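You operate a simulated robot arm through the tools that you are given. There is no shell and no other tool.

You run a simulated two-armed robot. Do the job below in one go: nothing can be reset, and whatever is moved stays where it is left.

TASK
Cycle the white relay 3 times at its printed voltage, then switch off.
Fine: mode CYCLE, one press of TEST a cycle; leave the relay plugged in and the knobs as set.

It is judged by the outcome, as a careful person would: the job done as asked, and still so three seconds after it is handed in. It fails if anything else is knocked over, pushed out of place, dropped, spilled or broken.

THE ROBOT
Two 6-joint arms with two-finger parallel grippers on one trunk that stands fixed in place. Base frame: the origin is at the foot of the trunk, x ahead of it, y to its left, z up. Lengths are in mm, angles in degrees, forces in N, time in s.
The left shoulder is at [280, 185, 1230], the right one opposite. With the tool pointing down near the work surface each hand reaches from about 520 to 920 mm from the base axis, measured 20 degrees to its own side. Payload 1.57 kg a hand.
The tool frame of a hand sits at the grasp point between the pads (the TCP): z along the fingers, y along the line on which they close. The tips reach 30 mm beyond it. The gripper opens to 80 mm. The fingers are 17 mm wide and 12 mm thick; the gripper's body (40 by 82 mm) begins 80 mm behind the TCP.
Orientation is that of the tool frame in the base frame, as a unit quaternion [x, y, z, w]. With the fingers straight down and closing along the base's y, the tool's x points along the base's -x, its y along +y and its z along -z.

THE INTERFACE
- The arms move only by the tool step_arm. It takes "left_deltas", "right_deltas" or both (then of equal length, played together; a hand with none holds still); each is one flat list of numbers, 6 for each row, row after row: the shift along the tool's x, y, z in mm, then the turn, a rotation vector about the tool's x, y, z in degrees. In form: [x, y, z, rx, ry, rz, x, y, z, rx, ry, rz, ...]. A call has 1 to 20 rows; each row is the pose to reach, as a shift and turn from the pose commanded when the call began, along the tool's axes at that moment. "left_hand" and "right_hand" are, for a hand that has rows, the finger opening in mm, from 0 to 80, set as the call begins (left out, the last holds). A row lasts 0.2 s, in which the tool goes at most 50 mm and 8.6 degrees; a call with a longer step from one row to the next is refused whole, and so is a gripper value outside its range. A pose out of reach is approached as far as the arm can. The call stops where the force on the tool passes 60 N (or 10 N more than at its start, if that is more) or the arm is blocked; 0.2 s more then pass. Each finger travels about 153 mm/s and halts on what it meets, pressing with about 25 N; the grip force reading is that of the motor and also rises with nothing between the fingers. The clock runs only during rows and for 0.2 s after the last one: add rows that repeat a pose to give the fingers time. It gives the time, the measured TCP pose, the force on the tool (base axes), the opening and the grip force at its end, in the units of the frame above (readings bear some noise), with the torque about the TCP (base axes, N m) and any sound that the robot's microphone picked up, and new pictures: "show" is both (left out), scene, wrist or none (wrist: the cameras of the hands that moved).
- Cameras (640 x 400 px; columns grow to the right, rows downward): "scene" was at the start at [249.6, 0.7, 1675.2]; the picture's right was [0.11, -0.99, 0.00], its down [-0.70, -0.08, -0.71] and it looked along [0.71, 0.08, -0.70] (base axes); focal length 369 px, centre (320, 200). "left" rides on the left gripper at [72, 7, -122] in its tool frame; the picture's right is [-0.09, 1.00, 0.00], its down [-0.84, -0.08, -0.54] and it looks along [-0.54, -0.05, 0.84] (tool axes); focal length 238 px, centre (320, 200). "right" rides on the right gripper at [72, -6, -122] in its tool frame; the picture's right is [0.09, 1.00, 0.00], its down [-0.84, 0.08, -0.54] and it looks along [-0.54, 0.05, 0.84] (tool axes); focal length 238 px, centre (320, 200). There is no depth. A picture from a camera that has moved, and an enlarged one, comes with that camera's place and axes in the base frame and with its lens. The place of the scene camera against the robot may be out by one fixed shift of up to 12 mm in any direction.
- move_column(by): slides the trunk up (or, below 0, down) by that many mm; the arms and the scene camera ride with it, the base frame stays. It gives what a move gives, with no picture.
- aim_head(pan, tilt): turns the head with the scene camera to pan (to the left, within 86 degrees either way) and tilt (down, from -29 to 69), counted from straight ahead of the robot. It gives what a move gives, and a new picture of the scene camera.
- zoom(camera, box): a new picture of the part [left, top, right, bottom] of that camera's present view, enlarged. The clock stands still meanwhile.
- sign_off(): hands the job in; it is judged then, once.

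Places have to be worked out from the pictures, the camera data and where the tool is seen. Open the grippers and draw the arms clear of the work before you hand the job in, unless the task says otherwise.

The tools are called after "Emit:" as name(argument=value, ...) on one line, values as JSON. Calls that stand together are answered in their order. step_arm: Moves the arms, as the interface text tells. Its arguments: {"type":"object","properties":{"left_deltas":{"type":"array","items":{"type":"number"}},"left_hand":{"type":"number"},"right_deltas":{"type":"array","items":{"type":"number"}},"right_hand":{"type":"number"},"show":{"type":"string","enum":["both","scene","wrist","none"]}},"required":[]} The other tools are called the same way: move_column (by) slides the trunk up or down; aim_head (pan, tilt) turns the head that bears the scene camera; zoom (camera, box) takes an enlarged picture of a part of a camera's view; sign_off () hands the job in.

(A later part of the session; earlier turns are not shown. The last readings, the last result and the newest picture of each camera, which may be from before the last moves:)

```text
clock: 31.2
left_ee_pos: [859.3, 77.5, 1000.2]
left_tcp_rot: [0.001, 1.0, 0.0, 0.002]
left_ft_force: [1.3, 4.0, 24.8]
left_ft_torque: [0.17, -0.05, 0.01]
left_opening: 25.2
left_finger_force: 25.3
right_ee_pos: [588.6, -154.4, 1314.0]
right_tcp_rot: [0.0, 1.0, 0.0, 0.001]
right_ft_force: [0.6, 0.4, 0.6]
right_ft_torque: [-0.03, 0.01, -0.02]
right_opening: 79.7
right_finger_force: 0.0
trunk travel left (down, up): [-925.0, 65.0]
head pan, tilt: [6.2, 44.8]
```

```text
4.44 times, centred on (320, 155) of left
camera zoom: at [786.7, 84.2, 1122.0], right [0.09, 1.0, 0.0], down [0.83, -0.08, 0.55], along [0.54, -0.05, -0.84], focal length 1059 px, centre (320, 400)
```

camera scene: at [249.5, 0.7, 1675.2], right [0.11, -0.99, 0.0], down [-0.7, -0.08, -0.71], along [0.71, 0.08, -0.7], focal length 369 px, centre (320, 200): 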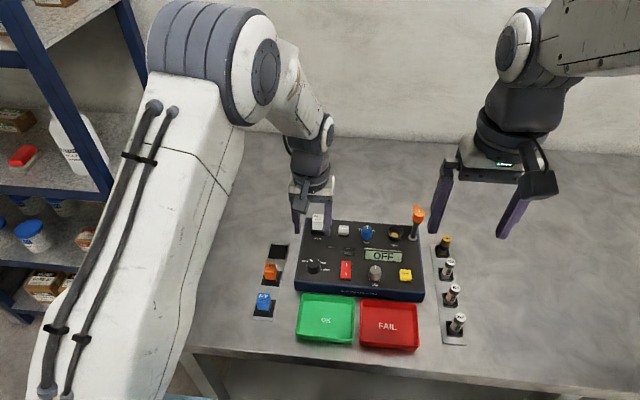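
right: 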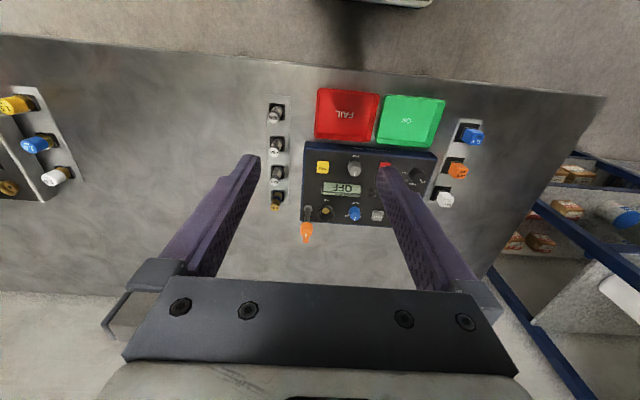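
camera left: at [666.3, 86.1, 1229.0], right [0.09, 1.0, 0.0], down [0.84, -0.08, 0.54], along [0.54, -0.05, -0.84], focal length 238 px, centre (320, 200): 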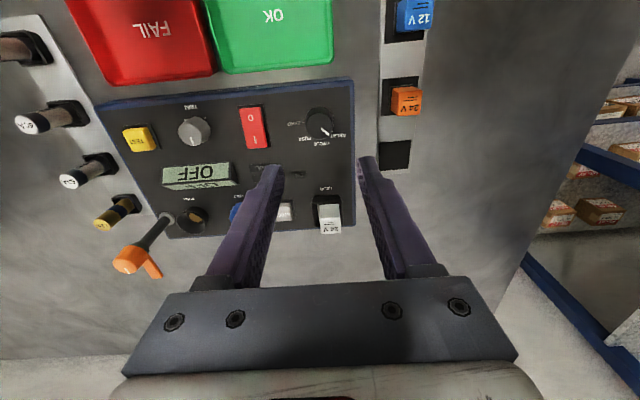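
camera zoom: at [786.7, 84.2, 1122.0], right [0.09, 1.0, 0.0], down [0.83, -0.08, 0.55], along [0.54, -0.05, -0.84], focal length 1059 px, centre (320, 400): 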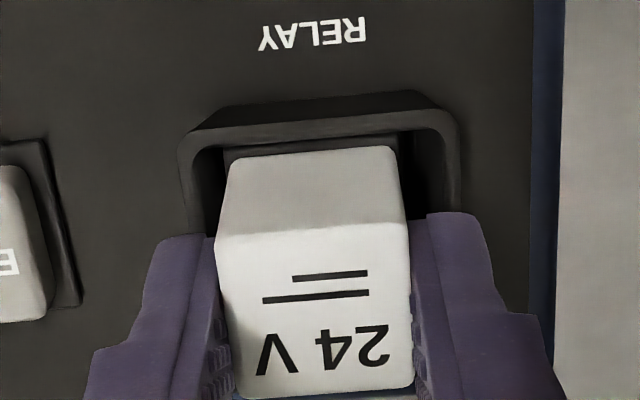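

The load tops out near 25 N as the pads slip, and the relay is now centred over the contact block. I ease off, open, rise, then press from the top with closed fingers and retreat still closed.

Emit:
step_arm(left_deltas=[0, 0, -3, 0, 0, 0, 0, 0, -3, 0, 0, 0], show="none")

Emit:
step_arm(left_deltas=[0, 0, 0, 0, 0, 0, 0, 0, 0, 0, 0, 0, 0, 0, -15, 0, 0, 0, 0, 0, -40, 0, 0, 0], left_hand=45, show="none")

Emit:
zoom(camera="scene", box=[295, 200, 345, 240])

Emit:
step_arm(left_deltas=[0, 0, 0, 0, 0, 0, 0, 0, 0, 0, 0, 0, 0, 0, 0, 0, 0, 0, 0, 0, 12, 0, 0, 0, 0, 0, 17, 0, 0, 0, 0, 0, 20, 0, 0, 0, 0, 0, 22, 0, 0, 0, 0, 0, 24, 0, 0, 0], left_hand=0, show="none")

Emit:
zoom(camera="scene", box=[295, 200, 345, 240])

```text
clock: 31.8
left_ee_pos: [859.7, 76.7, 1000.5]
left_tcp_rot: [0.001, 1.0, 0.0, 0.002]
left_ft_force: [8.6, 1.7, 14.9]
left_ft_torque: [0.08, -0.39, 0.0]
left_opening: 25.2
left_finger_force: 25.4
right_ee_pos: [587.8, -155.5, 1313.0]
right_tcp_rot: [0.0, 1.0, 0.0, 0.0]
right_ft_force: [-0.5, 0.6, 0.7]
right_ft_torque: [0.0, 0.04, -0.01]
right_opening: 80.1
right_finger_force: 0.0
trunk travel left (down, up): [-925.0, 65.0]
head pan, tilt: [6.2, 44.8]
```

```text
clock: 32.8
left_ee_pos: [858.2, 75.9, 1040.0]
left_tcp_rot: [0.0, 1.0, 0.0, -0.001]
left_ft_force: [1.1, -0.5, -0.6]
left_ft_torque: [-0.02, 0.01, 0.01]
left_opening: 45.3
left_finger_force: 0.1
right_ee_pos: [588.1, -155.8, 1313.4]
right_tcp_rot: [0.001, 1.0, 0.0, 0.0]
right_ft_force: [-0.6, -0.2, -0.3]
right_ft_torque: [0.0, -0.02, -0.01]
right_opening: 80.0
right_finger_force: 0.0
trunk travel left (down, up): [-925.0, 65.0]
head pan, tilt: [6.2, 44.8]
```

```text
10.00 times, centred on (320, 220) of scene
camera zoom: at [249.6, 0.7, 1675.2], right [0.11, -0.99, 0.0], down [-0.7, -0.08, -0.71], along [0.71, 0.08, -0.7], focal length 3692 px, centre (320, 0)
```

zoom: 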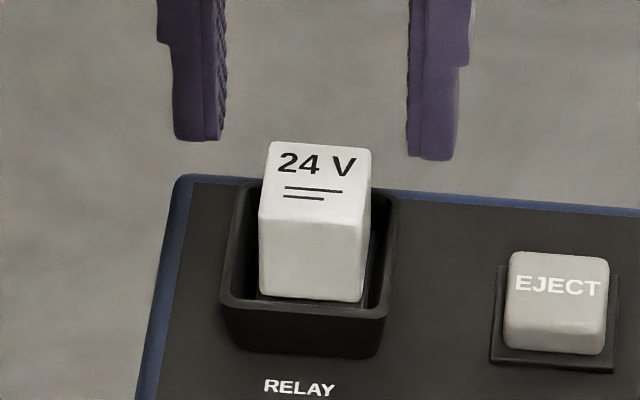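

```text
clock: 34.6
left_ee_pos: [860.0, 76.7, 1024.1]
left_tcp_rot: [0.001, 1.0, -0.001, 0.003]
left_ft_force: [-9.9, 2.3, 44.7]
left_ft_torque: [0.09, 0.54, -0.02]
left_opening: 0.0
left_finger_force: 21.3
right_ee_pos: [587.1, -154.5, 1313.7]
right_tcp_rot: [-0.001, 1.0, 0.0, 0.001]
right_ft_force: [0.2, 0.1, 0.3]
right_ft_torque: [0.0, 0.0, -0.03]
right_opening: 80.1
right_finger_force: 0.0
trunk travel left (down, up): [-925.0, 65.0]
head pan, tilt: [6.2, 44.8]
```

```text
10.00 times, centred on (320, 220) of scene
camera zoom: at [246.4, 0.8, 1676.2], right [0.11, -0.99, 0.0], down [-0.7, -0.08, -0.71], along [0.71, 0.08, -0.7], focal length 3692 px, centre (320, 0)
```

zoom: 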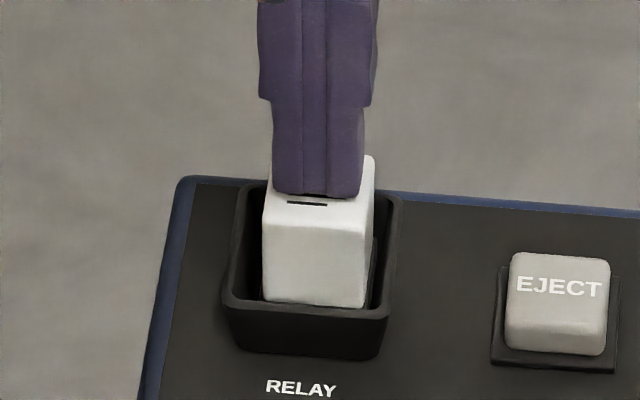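

At 45 N nothing sinks further: the relay top stays at z≈994 and it's centred, so I take it as seated. I retreat straight up, still closed, and check the relay.

Emit:
step_arm(left_deltas=[0, 0, -8, 0, 0, 0, 0, 0, -30, 0, 0, 0, 0, 0, -70, 0, 0, 0, 0, 0, -90, 0, 0, 0], show="none")

Emit:
zoom(camera="scene", box=[295, 200, 345, 240])

Emit:
zoom(camera="left", box=[140, 60, 400, 200])

```text
clock: 35.6
left_ee_pos: [858.0, 75.5, 1106.3]
left_tcp_rot: [0.001, 1.0, 0.0, 0.0]
left_ft_force: [-0.1, 0.7, 0.1]
left_ft_torque: [-0.04, 0.0, -0.01]
left_opening: 0.0
left_finger_force: 21.5
right_ee_pos: [588.8, -155.4, 1312.7]
right_tcp_rot: [0.001, 1.0, 0.0, -0.001]
right_ft_force: [-0.3, 1.0, -0.3]
right_ft_torque: [-0.02, -0.01, 0.03]
right_opening: 80.2
right_finger_force: 0.0
trunk travel left (down, up): [-925.0, 65.0]
head pan, tilt: [6.2, 44.8]
```

```text
10.00 times, centred on (320, 220) of scene
camera zoom: at [249.5, 0.8, 1675.1], right [0.11, -0.99, 0.0], down [-0.7, -0.08, -0.71], along [0.71, 0.08, -0.7], focal length 3692 px, centre (320, 0)
```

zoom: 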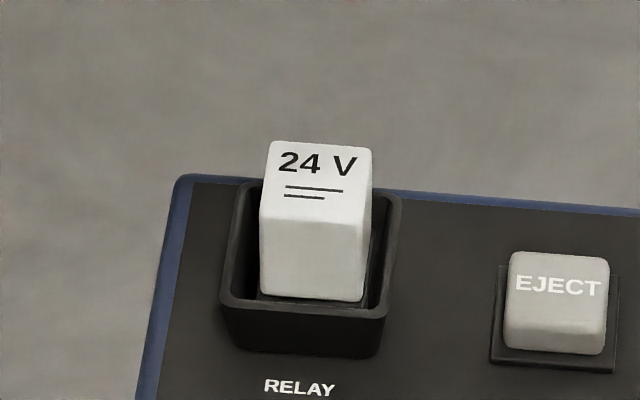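

```text
2.46 times, centred on (270, 130) of left
camera zoom: at [785.3, 84.6, 1229.0], right [0.09, 1.0, 0.0], down [0.84, -0.08, 0.54], along [0.54, -0.05, -0.84], focal length 587 px, centre (443, 372)
```

zoom: 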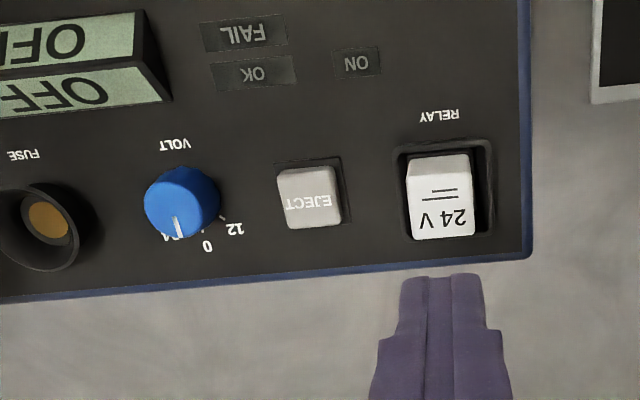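

The relay sits centred in its socket. The VOLT knob at about (858, -42) suits the right arm better, so I draw the left arm back to near its start and bring the right hand over the VOLT knob, staying high.

Emit:
step_arm(left_deltas=[33, 22, -20, 0, 0, 0, 66, 44, -40, 0, 0, 0, 99, 66, -60, 0, 0, 0, 132, 88, -80, 0, 0, 0, 165, 110, -100, 0, 0, 0, 198, 132, -120, 0, 0, 0, 231, 154, -140, 0, 0, 0, 264, 176, -160, 0, 0, 0, 297, 198, -180, 0, 0, 0, 297, 198, -180, 0, 0, 0], right_deltas=[-30, 12, 20, 0, 0, 0, -60, 25, 40, 0, 0, 0, -90, 37, 60, 0, 0, 0, -120, 50, 80, 0, 0, 0, -150, 62, 105, 0, 0, 0, -180, 75, 130, 0, 0, 0, -210, 88, 155, 0, 0, 0, -240, 100, 180, 0, 0, 0, -268, 112, 203, 0, 0, 0, -268, 112, 203, 0, 0, 0], right_hand=50, show="both")

Emit:
zoom(camera="right", box=[240, 60, 400, 180])

```text
clock: 37.8
left_ee_pos: [561.2, 275.5, 1287.0]
left_tcp_rot: [-0.001, 1.0, 0.0, 0.0]
left_ft_force: [-0.2, -0.1, -0.1]
left_ft_torque: [0.0, 0.0, 0.05]
left_opening: 0.1
left_finger_force: 20.8
right_ee_pos: [857.1, -42.1, 1108.9]
right_tcp_rot: [0.0, 1.0, 0.0, 0.0]
right_ft_force: [0.4, -0.1, -0.5]
right_ft_torque: [0.02, -0.02, -0.03]
right_opening: 49.7
right_finger_force: 0.1
trunk travel left (down, up): [-925.0, 65.0]
head pan, tilt: [6.2, 44.8]
camera scene: at [249.6, 1.0, 1675.2], right [0.11, -0.99, 0.0], down [-0.7, -0.08, -0.71], along [0.71, 0.08, -0.7], focal length 369 px, centre (320, 200)
camera right: at [785.2, -48.1, 1231.4], right [-0.09, 1.0, 0.0], down [0.84, 0.08, 0.54], along [0.54, 0.05, -0.84], focal length 238 px, centre (320, 200)
camera left: at [488.9, 282.2, 1408.8], right [0.09, 1.0, 0.0], down [0.84, -0.08, 0.54], along [0.54, -0.05, -0.84], focal length 238 px, centre (320, 200)
```

scene: 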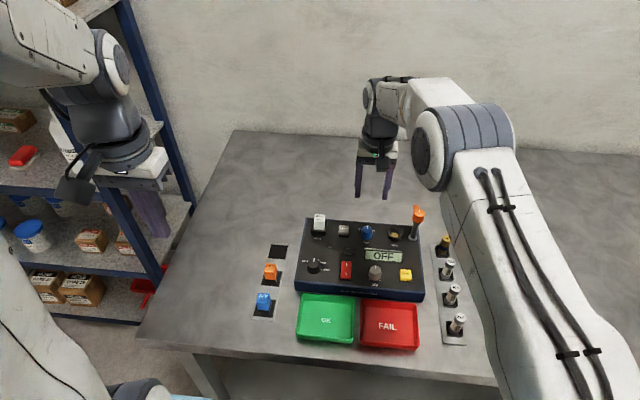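
right: 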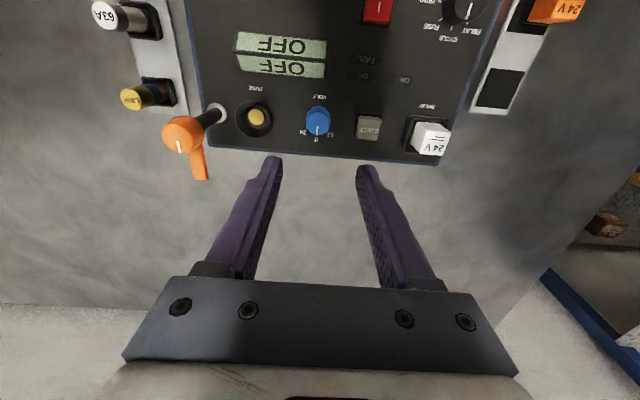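
left: 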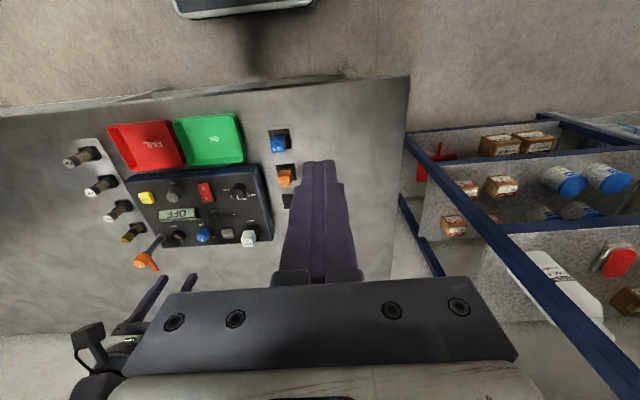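

```text
3.33 times, centred on (320, 120) of right
camera zoom: at [785.2, -48.1, 1231.4], right [-0.09, 1.0, 0.0], down [0.84, 0.08, 0.54], along [0.54, 0.05, -0.84], focal length 794 px, centre (320, 467)
```

zoom: 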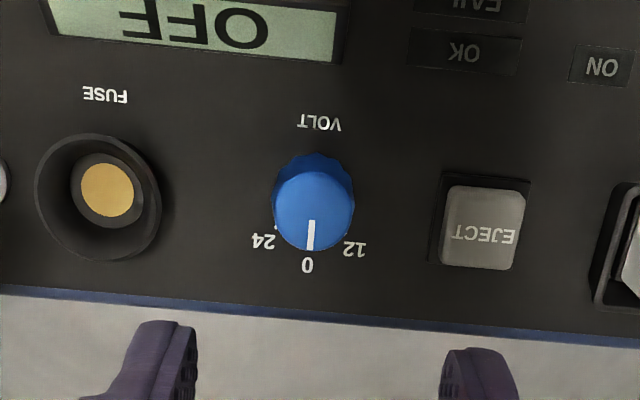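

This view gives the VOLT knob axis at (856, -44.4), with 12 / 0 / 24 at -45° / 0° / +45° and the pointer on 0. I narrow the fingers to 38 mm to keep clear of EJECT and lower to just above the knob for a check.

Emit:
step_arm(right_deltas=[1.1, -2.3, 35, 0, 0, 0, 1.1, -2.3, 70, 0, 0, 0, 1.1, -2.3, 97, 0, 0, 0, 1.1, -2.3, 97, 0, 0, 0], right_hand=38, show="none")

Emit:
zoom(camera="right", box=[240, 90, 400, 210])

Emit:
zoom(camera="scene", box=[330, 195, 430, 265])

```text
clock: 38.8
left_ee_pos: [561.8, 274.9, 1286.1]
left_tcp_rot: [0.0, 1.0, 0.001, 0.0]
left_ft_force: [0.5, -0.2, 0.0]
left_ft_torque: [0.0, -0.03, -0.03]
left_opening: 0.2
left_finger_force: 21.3
right_ee_pos: [857.9, -43.8, 1012.2]
right_tcp_rot: [0.0, 1.0, 0.0, 0.001]
right_ft_force: [0.5, 0.4, 0.4]
right_ft_torque: [0.02, 0.0, 0.01]
right_opening: 38.1
right_finger_force: 0.0
trunk travel left (down, up): [-925.0, 65.0]
head pan, tilt: [6.2, 44.8]
```

```text
3.33 times, centred on (320, 150) of right
camera zoom: at [784.6, -50.8, 1134.2], right [-0.09, 1.0, 0.0], down [0.84, 0.08, 0.54], along [0.54, 0.05, -0.84], focal length 794 px, centre (320, 367)
```

zoom: 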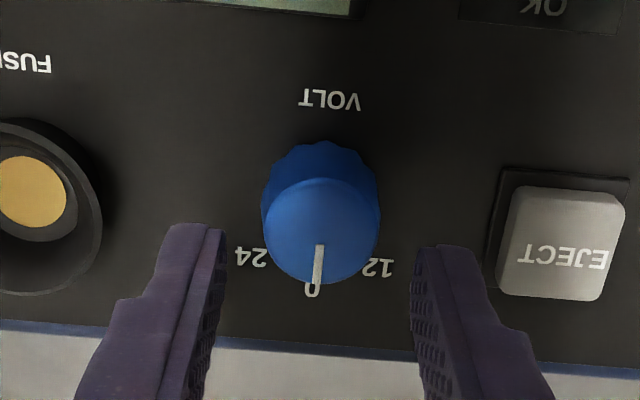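

```text
5.71 times, centred on (380, 230) of scene
camera zoom: at [249.8, 0.9, 1675.2], right [0.11, -0.99, 0.0], down [-0.7, -0.08, -0.71], along [0.71, 0.08, -0.7], focal length 2110 px, centre (-23, 29)
```

zoom: 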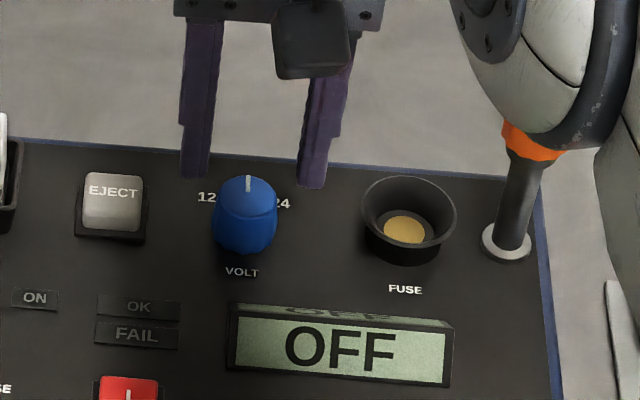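

The fingers straddle the knob well. The right forearm passes in front of the orange lever in the scene view, so before going lower I look at the whole scene to judge the clearance.

Emit:
step_arm(right_deltas=[0, 0, 0, 0, 0, 0], show="both")

Emit:
zoom(camera="left", box=[60, 160, 300, 340])

```text
clock: 39.2
left_ee_pos: [562.5, 274.4, 1287.5]
left_tcp_rot: [0.0, 1.0, 0.0, 0.0]
left_ft_force: [0.4, -0.5, -0.8]
left_ft_torque: [0.04, 0.01, 0.0]
left_opening: 0.2
left_finger_force: 21.7
right_ee_pos: [855.9, -44.1, 1012.3]
right_tcp_rot: [0.0, 1.0, 0.0, 0.0]
right_ft_force: [0.2, 0.3, 0.7]
right_ft_torque: [0.01, 0.01, -0.03]
right_opening: 37.8
right_finger_force: 0.0
trunk travel left (down, up): [-925.0, 65.0]
head pan, tilt: [6.2, 44.8]
camera scene: at [249.7, 0.9, 1675.2], right [0.11, -0.99, 0.0], down [-0.7, -0.08, -0.71], along [0.71, 0.08, -0.7], focal length 369 px, centre (320, 200)
camera right: at [784.5, -50.8, 1134.5], right [-0.09, 1.0, 0.0], down [0.84, 0.08, 0.54], along [0.54, 0.05, -0.84], focal length 238 px, centre (320, 200)
```

scene: 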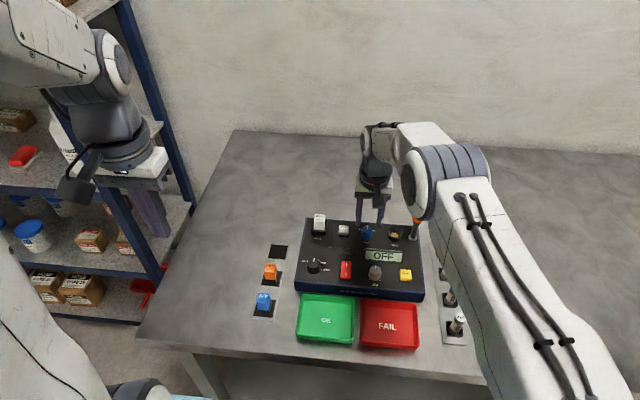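
right: 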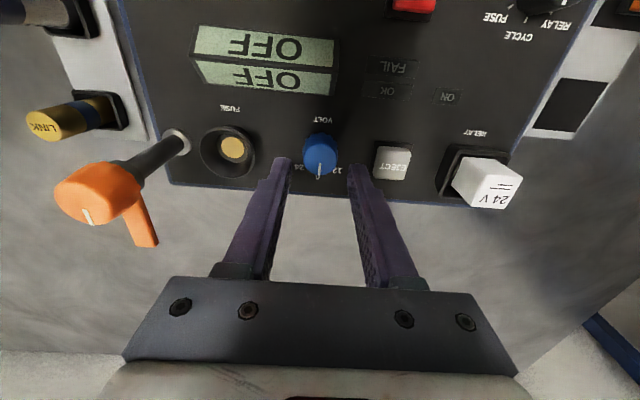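

```text
2.22 times, centred on (180, 250) of left
camera zoom: at [489.4, 282.0, 1408.6], right [0.09, 1.0, 0.0], down [0.84, -0.08, 0.54], along [0.54, -0.05, -0.84], focal length 530 px, centre (631, 89)
```

zoom: 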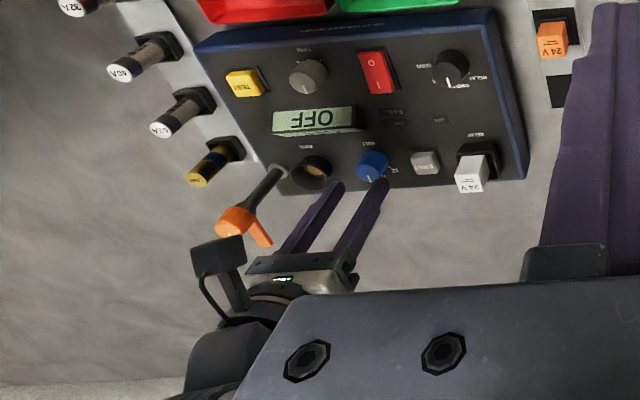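

The lever stands at about (858, -158) with its top near z 1035, well clear of the hand and below the forearm. I lower over the knob and close.

Emit:
step_arm(right_deltas=[0.5, 0.5, 14, 0, 0, 0, 0.5, 0.5, 28, 0, 0, 0, 0.5, 0.5, 28, 0, 0, 0], show="none")

Emit:
step_arm(right_deltas=[0, 0, 0, 0, 0, 0, 0, 0, 0, 0, 0, 0], right_hand=8, show="none")

Emit:
zoom(camera="right", box=[240, 90, 400, 210])

Emit:
zoom(camera="scene", box=[330, 195, 430, 265])

```text
clock: 40.0
left_ee_pos: [561.3, 274.4, 1286.1]
left_tcp_rot: [0.0, 1.0, -0.001, 0.0]
left_ft_force: [-0.2, -0.3, 0.4]
left_ft_torque: [-0.01, 0.02, 0.01]
left_opening: 0.0
left_finger_force: 21.9
right_ee_pos: [855.2, -43.4, 985.2]
right_tcp_rot: [0.0, 1.0, 0.0, 0.0]
right_ft_force: [0.6, -0.4, -0.2]
right_ft_torque: [0.01, 0.0, 0.0]
right_opening: 38.1
right_finger_force: 0.1
trunk travel left (down, up): [-925.0, 65.0]
head pan, tilt: [6.2, 44.8]
```

```text
clock: 40.6
left_ee_pos: [562.1, 275.5, 1286.3]
left_tcp_rot: [0.0, 1.0, 0.001, 0.0]
left_ft_force: [0.2, -0.1, 0.0]
left_ft_torque: [-0.01, 0.0, 0.03]
left_opening: 0.0
left_finger_force: 21.2
right_ee_pos: [856.1, -44.0, 984.5]
right_tcp_rot: [0.0, 1.0, 0.001, 0.001]
right_ft_force: [0.8, -0.5, -0.2]
right_ft_torque: [-0.03, -0.07, 0.0]
right_opening: 26.3
right_finger_force: 37.7
trunk travel left (down, up): [-925.0, 65.0]
head pan, tilt: [6.2, 44.8]
```

```text
3.33 times, centred on (320, 150) of right
camera zoom: at [784.2, -50.6, 1106.5], right [-0.09, 1.0, 0.0], down [0.84, 0.08, 0.54], along [0.54, 0.05, -0.84], focal length 794 px, centre (320, 367)
```

zoom: 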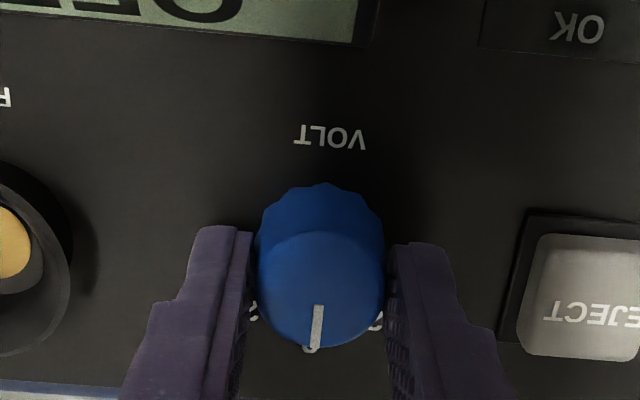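

```text
5.71 times, centred on (380, 230) of scene
camera zoom: at [249.7, 0.8, 1675.2], right [0.11, -0.99, 0.0], down [-0.7, -0.08, -0.71], along [0.71, 0.08, -0.7], focal length 2110 px, centre (-23, 29)
```

zoom: 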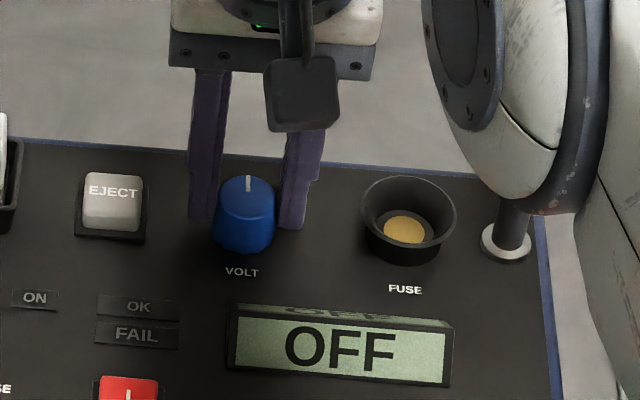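

The knob is held at 26.3 mm, centred. I turn it 45° clockwise to 24.

Emit:
step_arm(right_deltas=[0, 0, 0, 0, 0, 7.5, 0, 0, 0, 0, 0, 15, 0, 0, 0, 0, 0, 22.5, 0, 0, 0, 0, 0, 30, 0, 0, 0, 0, 0, 37.5, 0, 0, 0, 0, 0, 45, 0, 0, 0, 0, 0, 45], show="none")

Emit:
zoom(camera="right", box=[240, 90, 400, 210])

Emit:
zoom(camera="scene", box=[330, 195, 430, 265])

```text
clock: 42.2
left_ee_pos: [562.4, 275.9, 1284.8]
left_tcp_rot: [0.0, 1.0, 0.0, 0.0]
left_ft_force: [-0.4, 0.2, 0.8]
left_ft_torque: [-0.02, -0.01, 0.0]
left_opening: 0.2
left_finger_force: 21.1
right_ee_pos: [855.4, -44.2, 985.1]
right_tcp_rot: [0.384, 0.923, 0.001, 0.001]
right_ft_force: [5.7, 4.9, -0.7]
right_ft_torque: [0.03, -0.43, 0.06]
right_opening: 26.6
right_finger_force: 37.8
trunk travel left (down, up): [-925.0, 65.0]
head pan, tilt: [6.2, 44.8]
```

```text
3.33 times, centred on (320, 150) of right
camera zoom: at [800.4, 2.1, 1106.5], right [0.64, 0.77, 0.0], down [0.64, -0.54, 0.54], along [0.42, -0.35, -0.84], focal length 794 px, centre (320, 367)
```

zoom: 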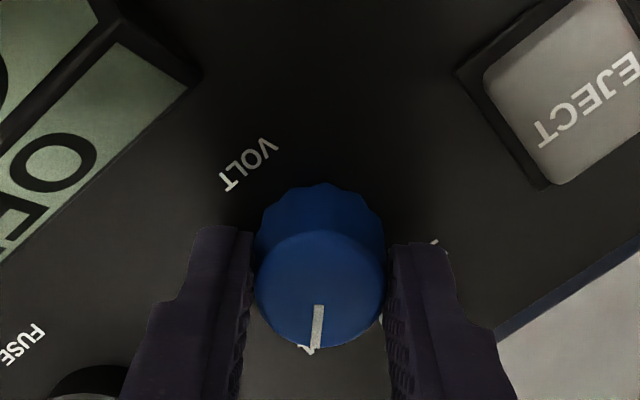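

```text
5.71 times, centred on (380, 230) of scene
camera zoom: at [250.1, 1.2, 1675.1], right [0.11, -0.99, 0.0], down [-0.7, -0.08, -0.71], along [0.71, 0.08, -0.7], focal length 2110 px, centre (-23, 29)
```

zoom: 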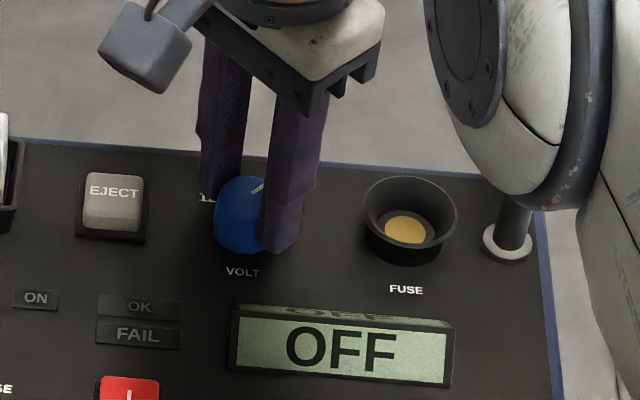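

The pointer now aims at 24. I open to 38 mm, rise straight up, turn the wrist back, and check.

Emit:
step_arm(right_deltas=[0, 0, 0, 0, 0, 0, 0, 0, 0, 0, 0, 0, 0, 0, -20, 0, 0, 0, 0, 0, -50, 0, 0, 0, 0, 0, -90, 0, 0, -7.5, 0, 0, -90, 0, 0, -15, 0, 0, -90, 0, 0, -22.5, 0, 0, -90, 0, 0, -30, 0, 0, -90, 0, 0, -37.5, 0, 0, -90, 0, 0, -45, 0, 0, -90, 0, 0, -45], right_hand=38, show="none")

Emit:
zoom(camera="right", box=[120, 0, 460, 200])

Emit:
zoom(camera="scene", box=[290, 195, 430, 300])

```text
clock: 44.6
left_ee_pos: [563.5, 274.2, 1285.3]
left_tcp_rot: [0.001, 1.0, 0.0, -0.001]
left_ft_force: [-0.4, -0.1, 0.7]
left_ft_torque: [-0.01, 0.0, 0.0]
left_opening: 0.0
left_finger_force: 20.5
right_ee_pos: [855.4, -45.0, 1076.5]
right_tcp_rot: [-0.001, 1.0, -0.001, -0.001]
right_ft_force: [0.6, -0.2, 0.2]
right_ft_torque: [0.04, -0.01, 0.02]
right_opening: 37.7
right_finger_force: 0.1
trunk travel left (down, up): [-925.0, 65.0]
head pan, tilt: [6.2, 44.8]
```

```text
1.88 times, centred on (290, 100) of right
camera zoom: at [783.7, -51.5, 1197.1], right [-0.09, 1.0, 0.0], down [0.84, 0.08, 0.54], along [0.54, 0.05, -0.84], focal length 449 px, centre (376, 388)
```

zoom: 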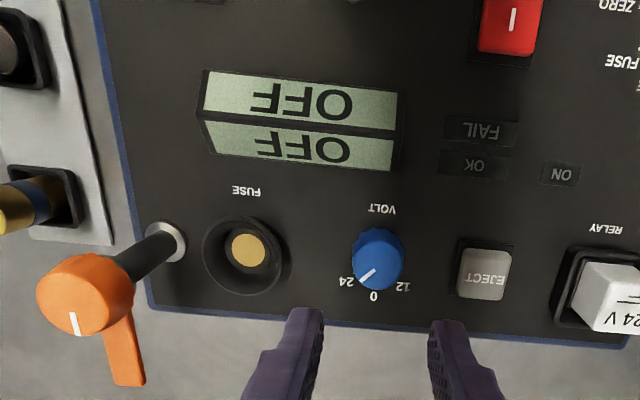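

```text
3.81 times, centred on (360, 248) of scene
camera zoom: at [249.6, 0.9, 1675.2], right [0.11, -0.99, 0.0], down [-0.7, -0.08, -0.71], along [0.71, 0.08, -0.7], focal length 1407 px, centre (168, 19)
```

zoom: 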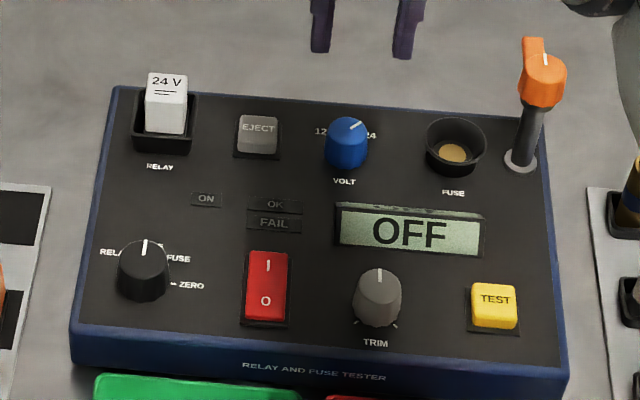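

VOLT reads 24 and mode reads CYCLE. The power rocker's "I" end is at about (751, 2.5). I close the right fingers and move above it to check before pressing.

Emit:
step_arm(right_deltas=[35, 15, 0, 0, 0, 0, 70, 30, 0, 0, 0, 0, 102.6, 46.7, 0, 0, 0, 0, 102.6, 46.7, 20, 0, 0, 0, 102.6, 46.7, 30, 0, 0, 0], right_hand=0, show="both")

Emit:
zoom(camera="right", box=[220, 60, 420, 210])

Emit:
zoom(camera="right", box=[20, 20, 320, 200])

```text
clock: 45.8
left_ee_pos: [562.4, 275.5, 1286.0]
left_tcp_rot: [0.0, 1.0, 0.0, 0.0]
left_ft_force: [0.4, 0.4, -0.5]
left_ft_torque: [-0.01, 0.02, 0.01]
left_opening: 0.0
left_finger_force: 20.9
right_ee_pos: [752.3, 1.7, 1043.9]
right_tcp_rot: [0.0, 1.0, 0.0, 0.0]
right_ft_force: [-0.5, -0.8, 1.0]
right_ft_torque: [0.01, 0.01, 0.01]
right_opening: 0.0
right_finger_force: 21.4
trunk travel left (down, up): [-925.0, 65.0]
head pan, tilt: [6.2, 44.8]
camera scene: at [249.9, 0.8, 1675.2], right [0.11, -0.99, 0.0], down [-0.7, -0.08, -0.71], along [0.71, 0.08, -0.7], focal length 369 px, centre (320, 200)
camera right: at [680.9, -4.0, 1166.4], right [-0.09, 1.0, 0.0], down [0.84, 0.08, 0.54], along [0.54, 0.05, -0.84], focal length 238 px, centre (320, 200)
```

scene: 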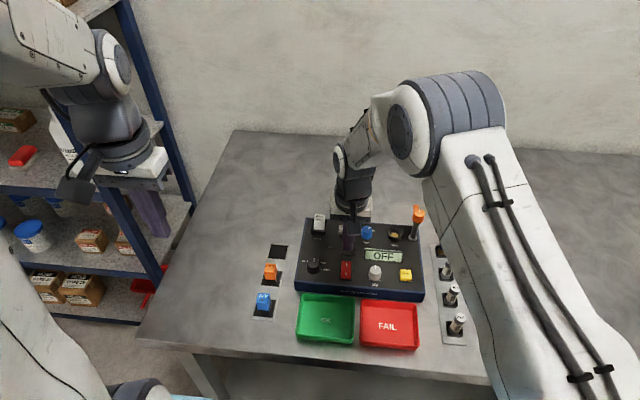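
right: 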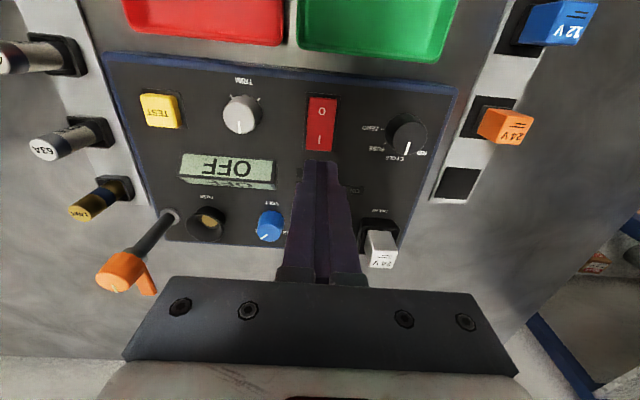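

```text
2.67 times, centred on (320, 135) of right
camera zoom: at [680.9, -4.0, 1166.4], right [-0.09, 1.0, 0.0], down [0.84, 0.08, 0.54], along [0.54, 0.05, -0.84], focal length 636 px, centre (320, 373)
```

zoom: 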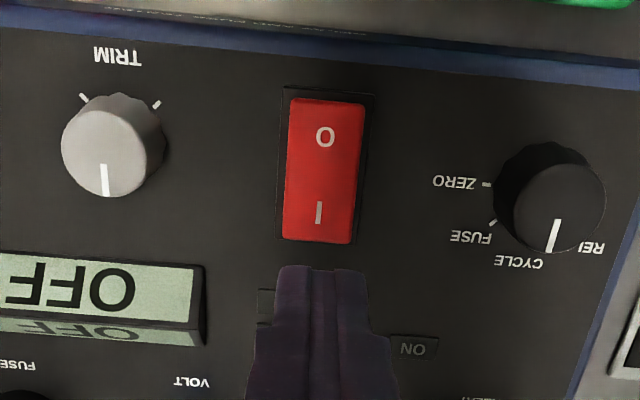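

```text
2.13 times, centred on (170, 110) of right
camera zoom: at [680.9, -4.0, 1166.4], right [-0.09, 1.0, 0.0], down [0.84, 0.08, 0.54], along [0.54, 0.05, -0.84], focal length 508 px, centre (640, 392)
```

zoom: 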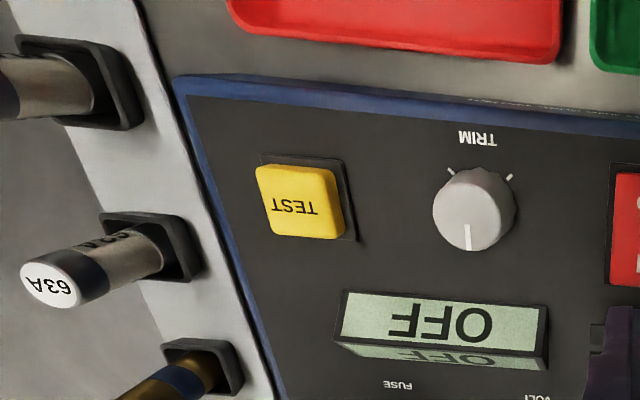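

The closed fingertips are over the "I" half (x≈752, y≈2). I lower slowly onto it.

Emit:
step_arm(right_deltas=[0.5, -0.3, 25, 0, 0, 0, 0.5, -0.3, 42, 0, 0, 0, 0.5, -0.3, 48, 0, 0, 0, 0.5, -0.3, 52, 0, 0, 0, 0.5, -0.3, 54, 0, 0, 0], show="none")

Emit:
zoom(camera="scene", box=[290, 210, 430, 300])

```text
clock: 47.0
left_ee_pos: [561.2, 274.8, 1286.7]
left_tcp_rot: [0.0, 1.0, -0.001, 0.0]
left_ft_force: [-0.3, 0.2, 0.2]
left_ft_torque: [0.01, 0.01, 0.0]
left_opening: 0.0
left_finger_force: 21.5
right_ee_pos: [750.7, 2.1, 990.4]
right_tcp_rot: [0.0, 1.0, 0.0, 0.0]
right_ft_force: [0.0, -0.2, 0.7]
right_ft_torque: [-0.02, -0.01, 0.0]
right_opening: 0.4
right_finger_force: 20.9
trunk travel left (down, up): [-925.0, 65.0]
head pan, tilt: [6.2, 44.8]
```

```text
4.44 times, centred on (360, 255) of scene
camera zoom: at [249.7, 0.9, 1675.2], right [0.11, -0.99, 0.0], down [-0.7, -0.08, -0.71], along [0.71, 0.08, -0.7], focal length 1641 px, centre (142, -44)
```

zoom: 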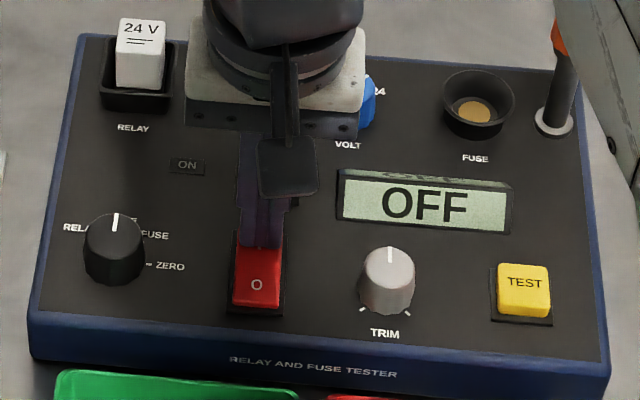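

No contact yet at z 990. I continue down in 1–2 mm rows.

Emit:
step_arm(right_deltas=[0, 0, 2, 0, 0, 0, 0, 0, 4, 0, 0, 0, 0, 0, 5, 0, 0, 0, 0, 0, 6, 0, 0, 0], show="none")

Emit:
zoom(camera="scene", box=[290, 210, 430, 300])

```text
clock: 48.0
left_ee_pos: [562.1, 274.7, 1285.8]
left_tcp_rot: [0.0, 1.0, 0.001, 0.0]
left_ft_force: [0.4, 0.5, -0.2]
left_ft_torque: [-0.02, -0.01, -0.01]
left_opening: 0.2
left_finger_force: 20.6
right_ee_pos: [752.9, 2.9, 987.0]
right_tcp_rot: [0.0, 1.0, 0.0, 0.002]
right_ft_force: [1.3, 0.4, 2.5]
right_ft_torque: [0.0, 0.0, -0.02]
right_opening: 0.3
right_finger_force: 21.2
trunk travel left (down, up): [-925.0, 65.0]
head pan, tilt: [6.2, 44.8]
```

```text
4.44 times, centred on (360, 255) of scene
camera zoom: at [249.6, 0.9, 1675.3], right [0.11, -0.99, 0.0], down [-0.7, -0.08, -0.71], along [0.71, 0.08, -0.7], focal length 1641 px, centre (142, -44)
```

zoom: 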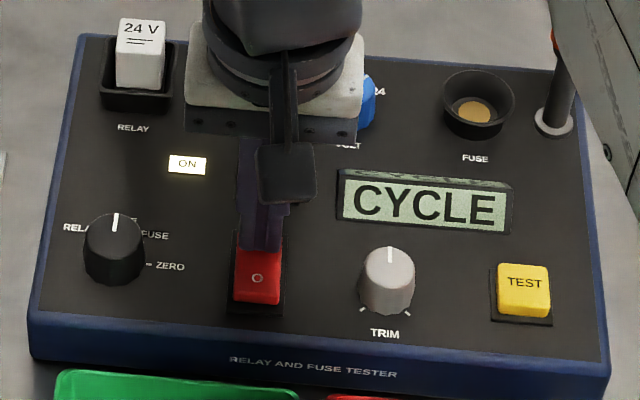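

Power is on: the ON lamp is lit and the display reads CYCLE. I rise and move over the TEST button at about (736.6, -133).

Emit:
step_arm(right_deltas=[0, 0, -25, 0, 0, 0, 0, 0, -60, 0, 0, 0, 5, -45, -65, 0, 0, 0, 10, -90, -65, 0, 0, 0, 15, -135, -65, 0, 0, 0, 15, -135, -65, 0, 0, 0], show="both")

Emit:
zoom(camera="right", box=[220, 60, 420, 210])

Emit:
zoom(camera="scene", box=[290, 210, 430, 300])

```text
clock: 49.4
left_ee_pos: [561.0, 274.5, 1286.5]
left_tcp_rot: [0.0, 1.0, 0.0, 0.0]
left_ft_force: [0.4, 0.1, 0.0]
left_ft_torque: [-0.01, 0.03, 0.01]
left_opening: 0.0
left_finger_force: 21.2
right_ee_pos: [737.5, -133.0, 1050.6]
right_tcp_rot: [0.0, 1.0, 0.001, 0.0]
right_ft_force: [-1.0, 0.0, 0.3]
right_ft_torque: [0.0, -0.03, 0.0]
right_opening: 0.0
right_finger_force: 21.0
trunk travel left (down, up): [-925.0, 65.0]
head pan, tilt: [6.2, 44.8]
camera scene: at [249.6, 0.6, 1675.2], right [0.11, -0.99, 0.0], down [-0.7, -0.08, -0.71], along [0.71, 0.08, -0.7], focal length 369 px, centre (320, 200)
camera right: at [666.3, -139.5, 1172.2], right [-0.09, 1.0, 0.0], down [0.84, 0.08, 0.54], along [0.54, 0.05, -0.84], focal length 238 px, centre (320, 200)
```

scene: 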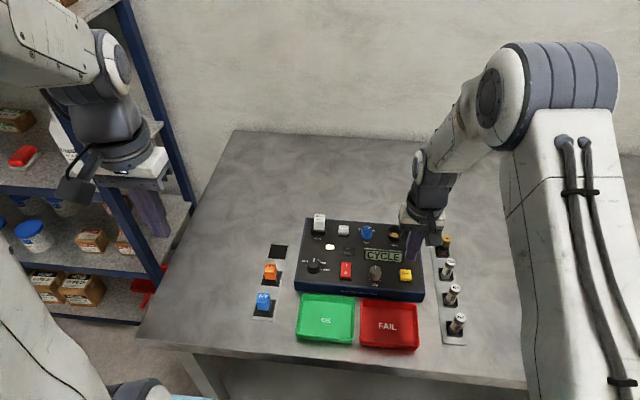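
right: 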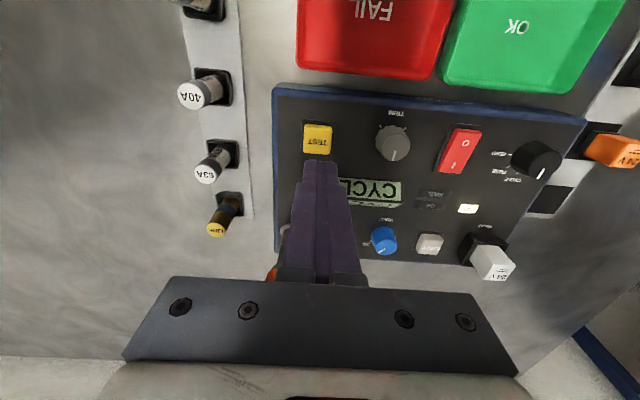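

```text
2.67 times, centred on (320, 135) of right
camera zoom: at [666.3, -139.5, 1172.2], right [-0.09, 1.0, 0.0], down [0.84, 0.08, 0.54], along [0.54, 0.05, -0.84], focal length 636 px, centre (320, 373)
```

zoom: 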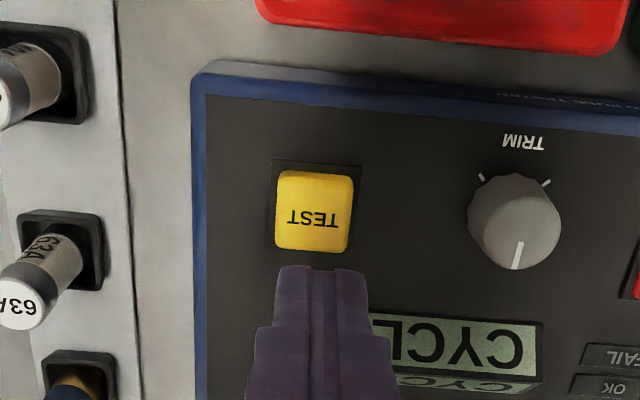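

```text
4.44 times, centred on (360, 255) of scene
camera zoom: at [249.6, 0.6, 1675.2], right [0.11, -0.99, 0.0], down [-0.7, -0.08, -0.71], along [0.71, 0.08, -0.7], focal length 1641 px, centre (142, -44)
```

zoom: 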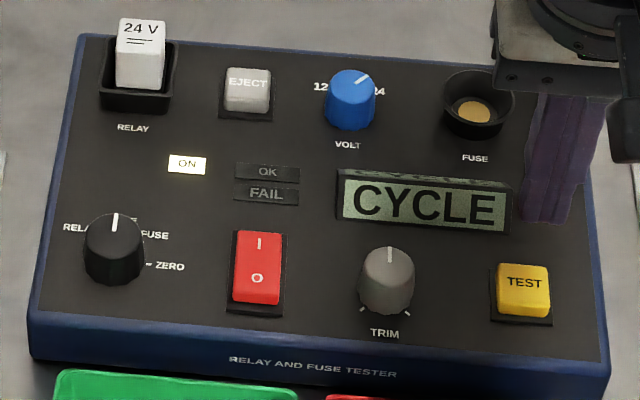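

TEST is at about (737, -135.5). I correct the position, come down close above it, then press in small rows and check the display.

Emit:
step_arm(right_deltas=[0, -2.4, 25, 0, 0, 0, 0, -2.4, 45, 0, 0, 0, 0, -2.4, 52, 0, 0, 0], show="none")

Emit:
step_arm(right_deltas=[0, 0, 2, 0, 0, 0, 0, 0, 4, 0, 0, 0, 0, 0, 6, 0, 0, 0, 0, 0, 8, 0, 0, 0], show="none")

Emit:
zoom(camera="scene", box=[290, 210, 430, 300])

```text
clock: 50.2
left_ee_pos: [562.7, 274.3, 1285.8]
left_tcp_rot: [0.0, 1.0, 0.0, 0.0]
left_ft_force: [0.6, -0.4, 0.3]
left_ft_torque: [0.02, -0.01, 0.0]
left_opening: 0.0
left_finger_force: 21.2
right_ee_pos: [737.3, -135.3, 998.4]
right_tcp_rot: [0.0, 1.0, 0.0, 0.0]
right_ft_force: [-1.0, -0.5, 0.6]
right_ft_torque: [-0.01, -0.02, -0.01]
right_opening: 0.3
right_finger_force: 21.2
trunk travel left (down, up): [-925.0, 65.0]
head pan, tilt: [6.2, 44.8]
```

```text
clock: 51.2
left_ee_pos: [562.2, 273.6, 1286.4]
left_tcp_rot: [-0.001, 1.0, 0.0, 0.0]
left_ft_force: [0.2, -0.4, -0.8]
left_ft_torque: [-0.02, 0.0, -0.02]
left_opening: 0.2
left_finger_force: 21.3
right_ee_pos: [737.5, -135.5, 989.8]
right_tcp_rot: [0.0, 1.0, 0.0, 0.0]
right_ft_force: [0.0, -0.1, 0.3]
right_ft_torque: [0.05, -0.01, -0.02]
right_opening: 0.2
right_finger_force: 21.5
trunk travel left (down, up): [-925.0, 65.0]
head pan, tilt: [6.2, 44.8]
```

```text
4.44 times, centred on (360, 255) of scene
camera zoom: at [249.7, 0.9, 1675.2], right [0.11, -0.99, 0.0], down [-0.7, -0.08, -0.71], along [0.71, 0.08, -0.7], focal length 1641 px, centre (142, -44)
```

zoom: 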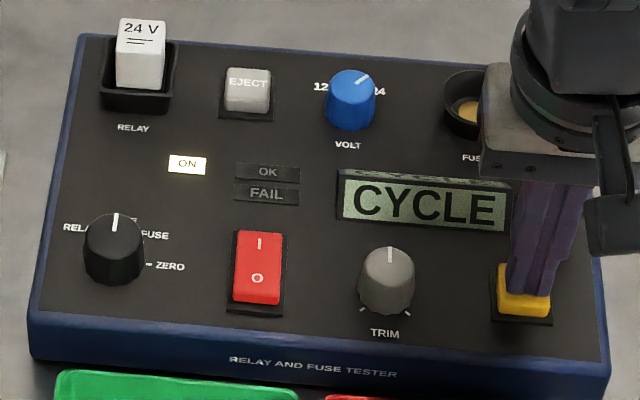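

No contact yet at tip height about 960. I continue pressing down a few millimetres.

Emit:
step_arm(right_deltas=[0, 0, 2, 0, 0, 0, 0, 0, 3, 0, 0, 0, 0, 0, 4, 0, 0, 0], show="none")

Emit:
zoom(camera="scene", box=[290, 210, 430, 300])

```text
clock: 52.0
left_ee_pos: [562.2, 275.5, 1286.2]
left_tcp_rot: [-0.001, 1.0, 0.0, -0.001]
left_ft_force: [-0.1, 0.5, 0.3]
left_ft_torque: [-0.01, 0.01, -0.02]
left_opening: 0.2
left_finger_force: 20.7
right_ee_pos: [737.9, -136.6, 986.5]
right_tcp_rot: [0.0, 1.0, 0.0, 0.001]
right_ft_force: [-0.1, 0.8, 1.4]
right_ft_torque: [0.05, -0.01, 0.02]
right_opening: 0.0
right_finger_force: 21.1
trunk travel left (down, up): [-925.0, 65.0]
head pan, tilt: [6.2, 44.8]
heard: click
```

```text
4.44 times, centred on (360, 255) of scene
camera zoom: at [249.5, 1.0, 1675.2], right [0.11, -0.99, 0.0], down [-0.7, -0.08, -0.71], along [0.71, 0.08, -0.7], focal length 1641 px, centre (142, -44)
```

zoom: 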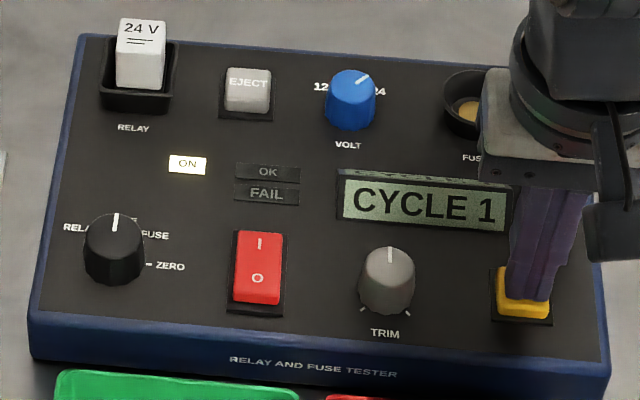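

A click and the display shows CYCLE 1, so the relay is making contact. I release fully by rising 12 mm and check that the count holds.

Emit:
step_arm(right_deltas=[0, 0, -6, 0, 0, 0, 0, 0, -12, 0, 0, 0, 0, 0, -12, 0, 0, 0, 0, 0, -12, 0, 0, 0], show="none")

Emit:
zoom(camera="scene", box=[290, 210, 430, 300])

```text
clock: 53.0
left_ee_pos: [561.6, 274.3, 1286.4]
left_tcp_rot: [0.0, 1.0, 0.001, 0.0]
left_ft_force: [0.2, -0.2, 0.1]
left_ft_torque: [0.0, 0.01, 0.01]
left_opening: 0.0
left_finger_force: 20.9
right_ee_pos: [736.8, -136.1, 998.4]
right_tcp_rot: [0.0, 1.0, 0.0, 0.0]
right_ft_force: [-0.4, 0.0, 1.1]
right_ft_torque: [0.03, 0.02, 0.02]
right_opening: 0.2
right_finger_force: 20.8
trunk travel left (down, up): [-925.0, 65.0]
head pan, tilt: [6.2, 44.8]
```

```text
4.44 times, centred on (360, 255) of scene
camera zoom: at [249.7, 0.9, 1675.2], right [0.11, -0.99, 0.0], down [-0.7, -0.08, -0.71], along [0.71, 0.08, -0.7], focal length 1641 px, centre (142, -44)
```

zoom: 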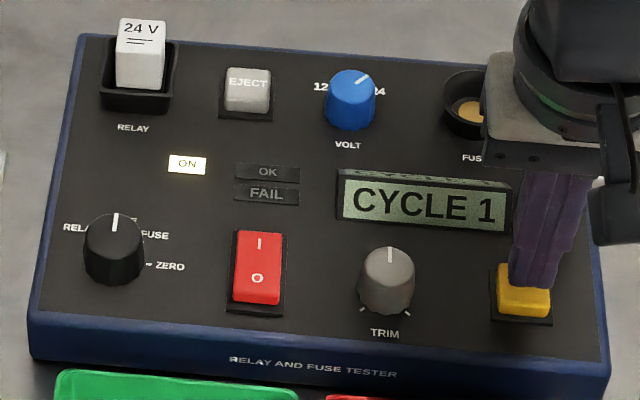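

The count holds at 1. I make the second press with the same stroke, then check.

Emit:
step_arm(right_deltas=[0, 0, 6, 0, 0, 0, 0, 0, 10, 0, 0, 0, 0, 0, 12.3, 0, 0, 0], show="none")

Emit:
zoom(camera="scene", box=[290, 210, 430, 300])

```text
clock: 53.8
left_ee_pos: [562.7, 274.1, 1286.5]
left_tcp_rot: [0.0, 1.0, 0.0, 0.0]
left_ft_force: [0.3, 0.2, -0.3]
left_ft_torque: [-0.03, 0.0, 0.0]
left_opening: 0.0
left_finger_force: 21.4
right_ee_pos: [737.4, -135.9, 985.9]
right_tcp_rot: [0.0, 1.0, 0.0, 0.001]
right_ft_force: [0.3, 0.3, 2.2]
right_ft_torque: [0.01, 0.03, 0.0]
right_opening: 0.2
right_finger_force: 20.8
trunk travel left (down, up): [-925.0, 65.0]
head pan, tilt: [6.2, 44.8]
heard: click
```

```text
4.44 times, centred on (360, 255) of scene
camera zoom: at [249.6, 0.9, 1675.3], right [0.11, -0.99, 0.0], down [-0.7, -0.08, -0.71], along [0.71, 0.08, -0.7], focal length 1641 px, centre (142, -44)
```

zoom: 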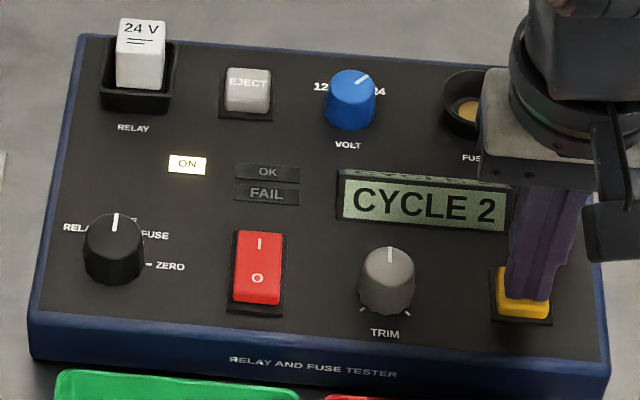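

CYCLE 2. I release by 12 mm and wait briefly before the third press.

Emit:
step_arm(right_deltas=[0, 0, -6, 0, 0, 0, 0, 0, -12.3, 0, 0, 0, 0, 0, -12.3, 0, 0, 0, 0, 0, -12.3, 0, 0, 0], show="none")

Emit:
zoom(camera="scene", box=[290, 210, 430, 300])

```text
clock: 54.8
left_ee_pos: [562.5, 274.2, 1287.0]
left_tcp_rot: [0.0, 1.0, 0.0, 0.0]
left_ft_force: [0.0, 0.4, 0.6]
left_ft_torque: [0.02, -0.01, -0.01]
left_opening: 0.2
left_finger_force: 21.1
right_ee_pos: [738.1, -136.9, 997.5]
right_tcp_rot: [-0.001, 1.0, 0.0, 0.0]
right_ft_force: [-0.1, -0.7, 0.6]
right_ft_torque: [-0.01, -0.01, -0.02]
right_opening: 0.0
right_finger_force: 21.9
trunk travel left (down, up): [-925.0, 65.0]
head pan, tilt: [6.2, 44.8]
```

```text
4.44 times, centred on (360, 255) of scene
camera zoom: at [249.7, 0.9, 1675.2], right [0.11, -0.99, 0.0], down [-0.7, -0.08, -0.71], along [0.71, 0.08, -0.7], focal length 1641 px, centre (142, -44)
```

zoom: 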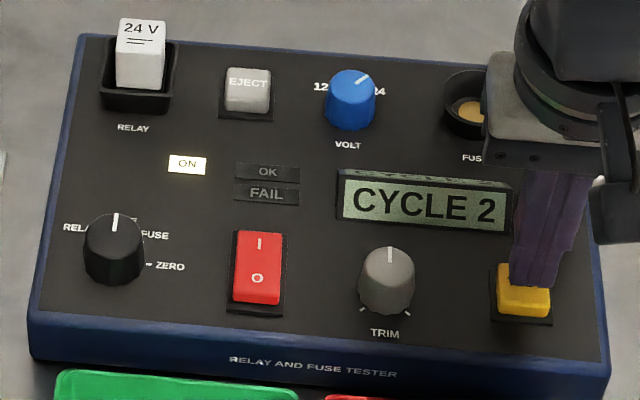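

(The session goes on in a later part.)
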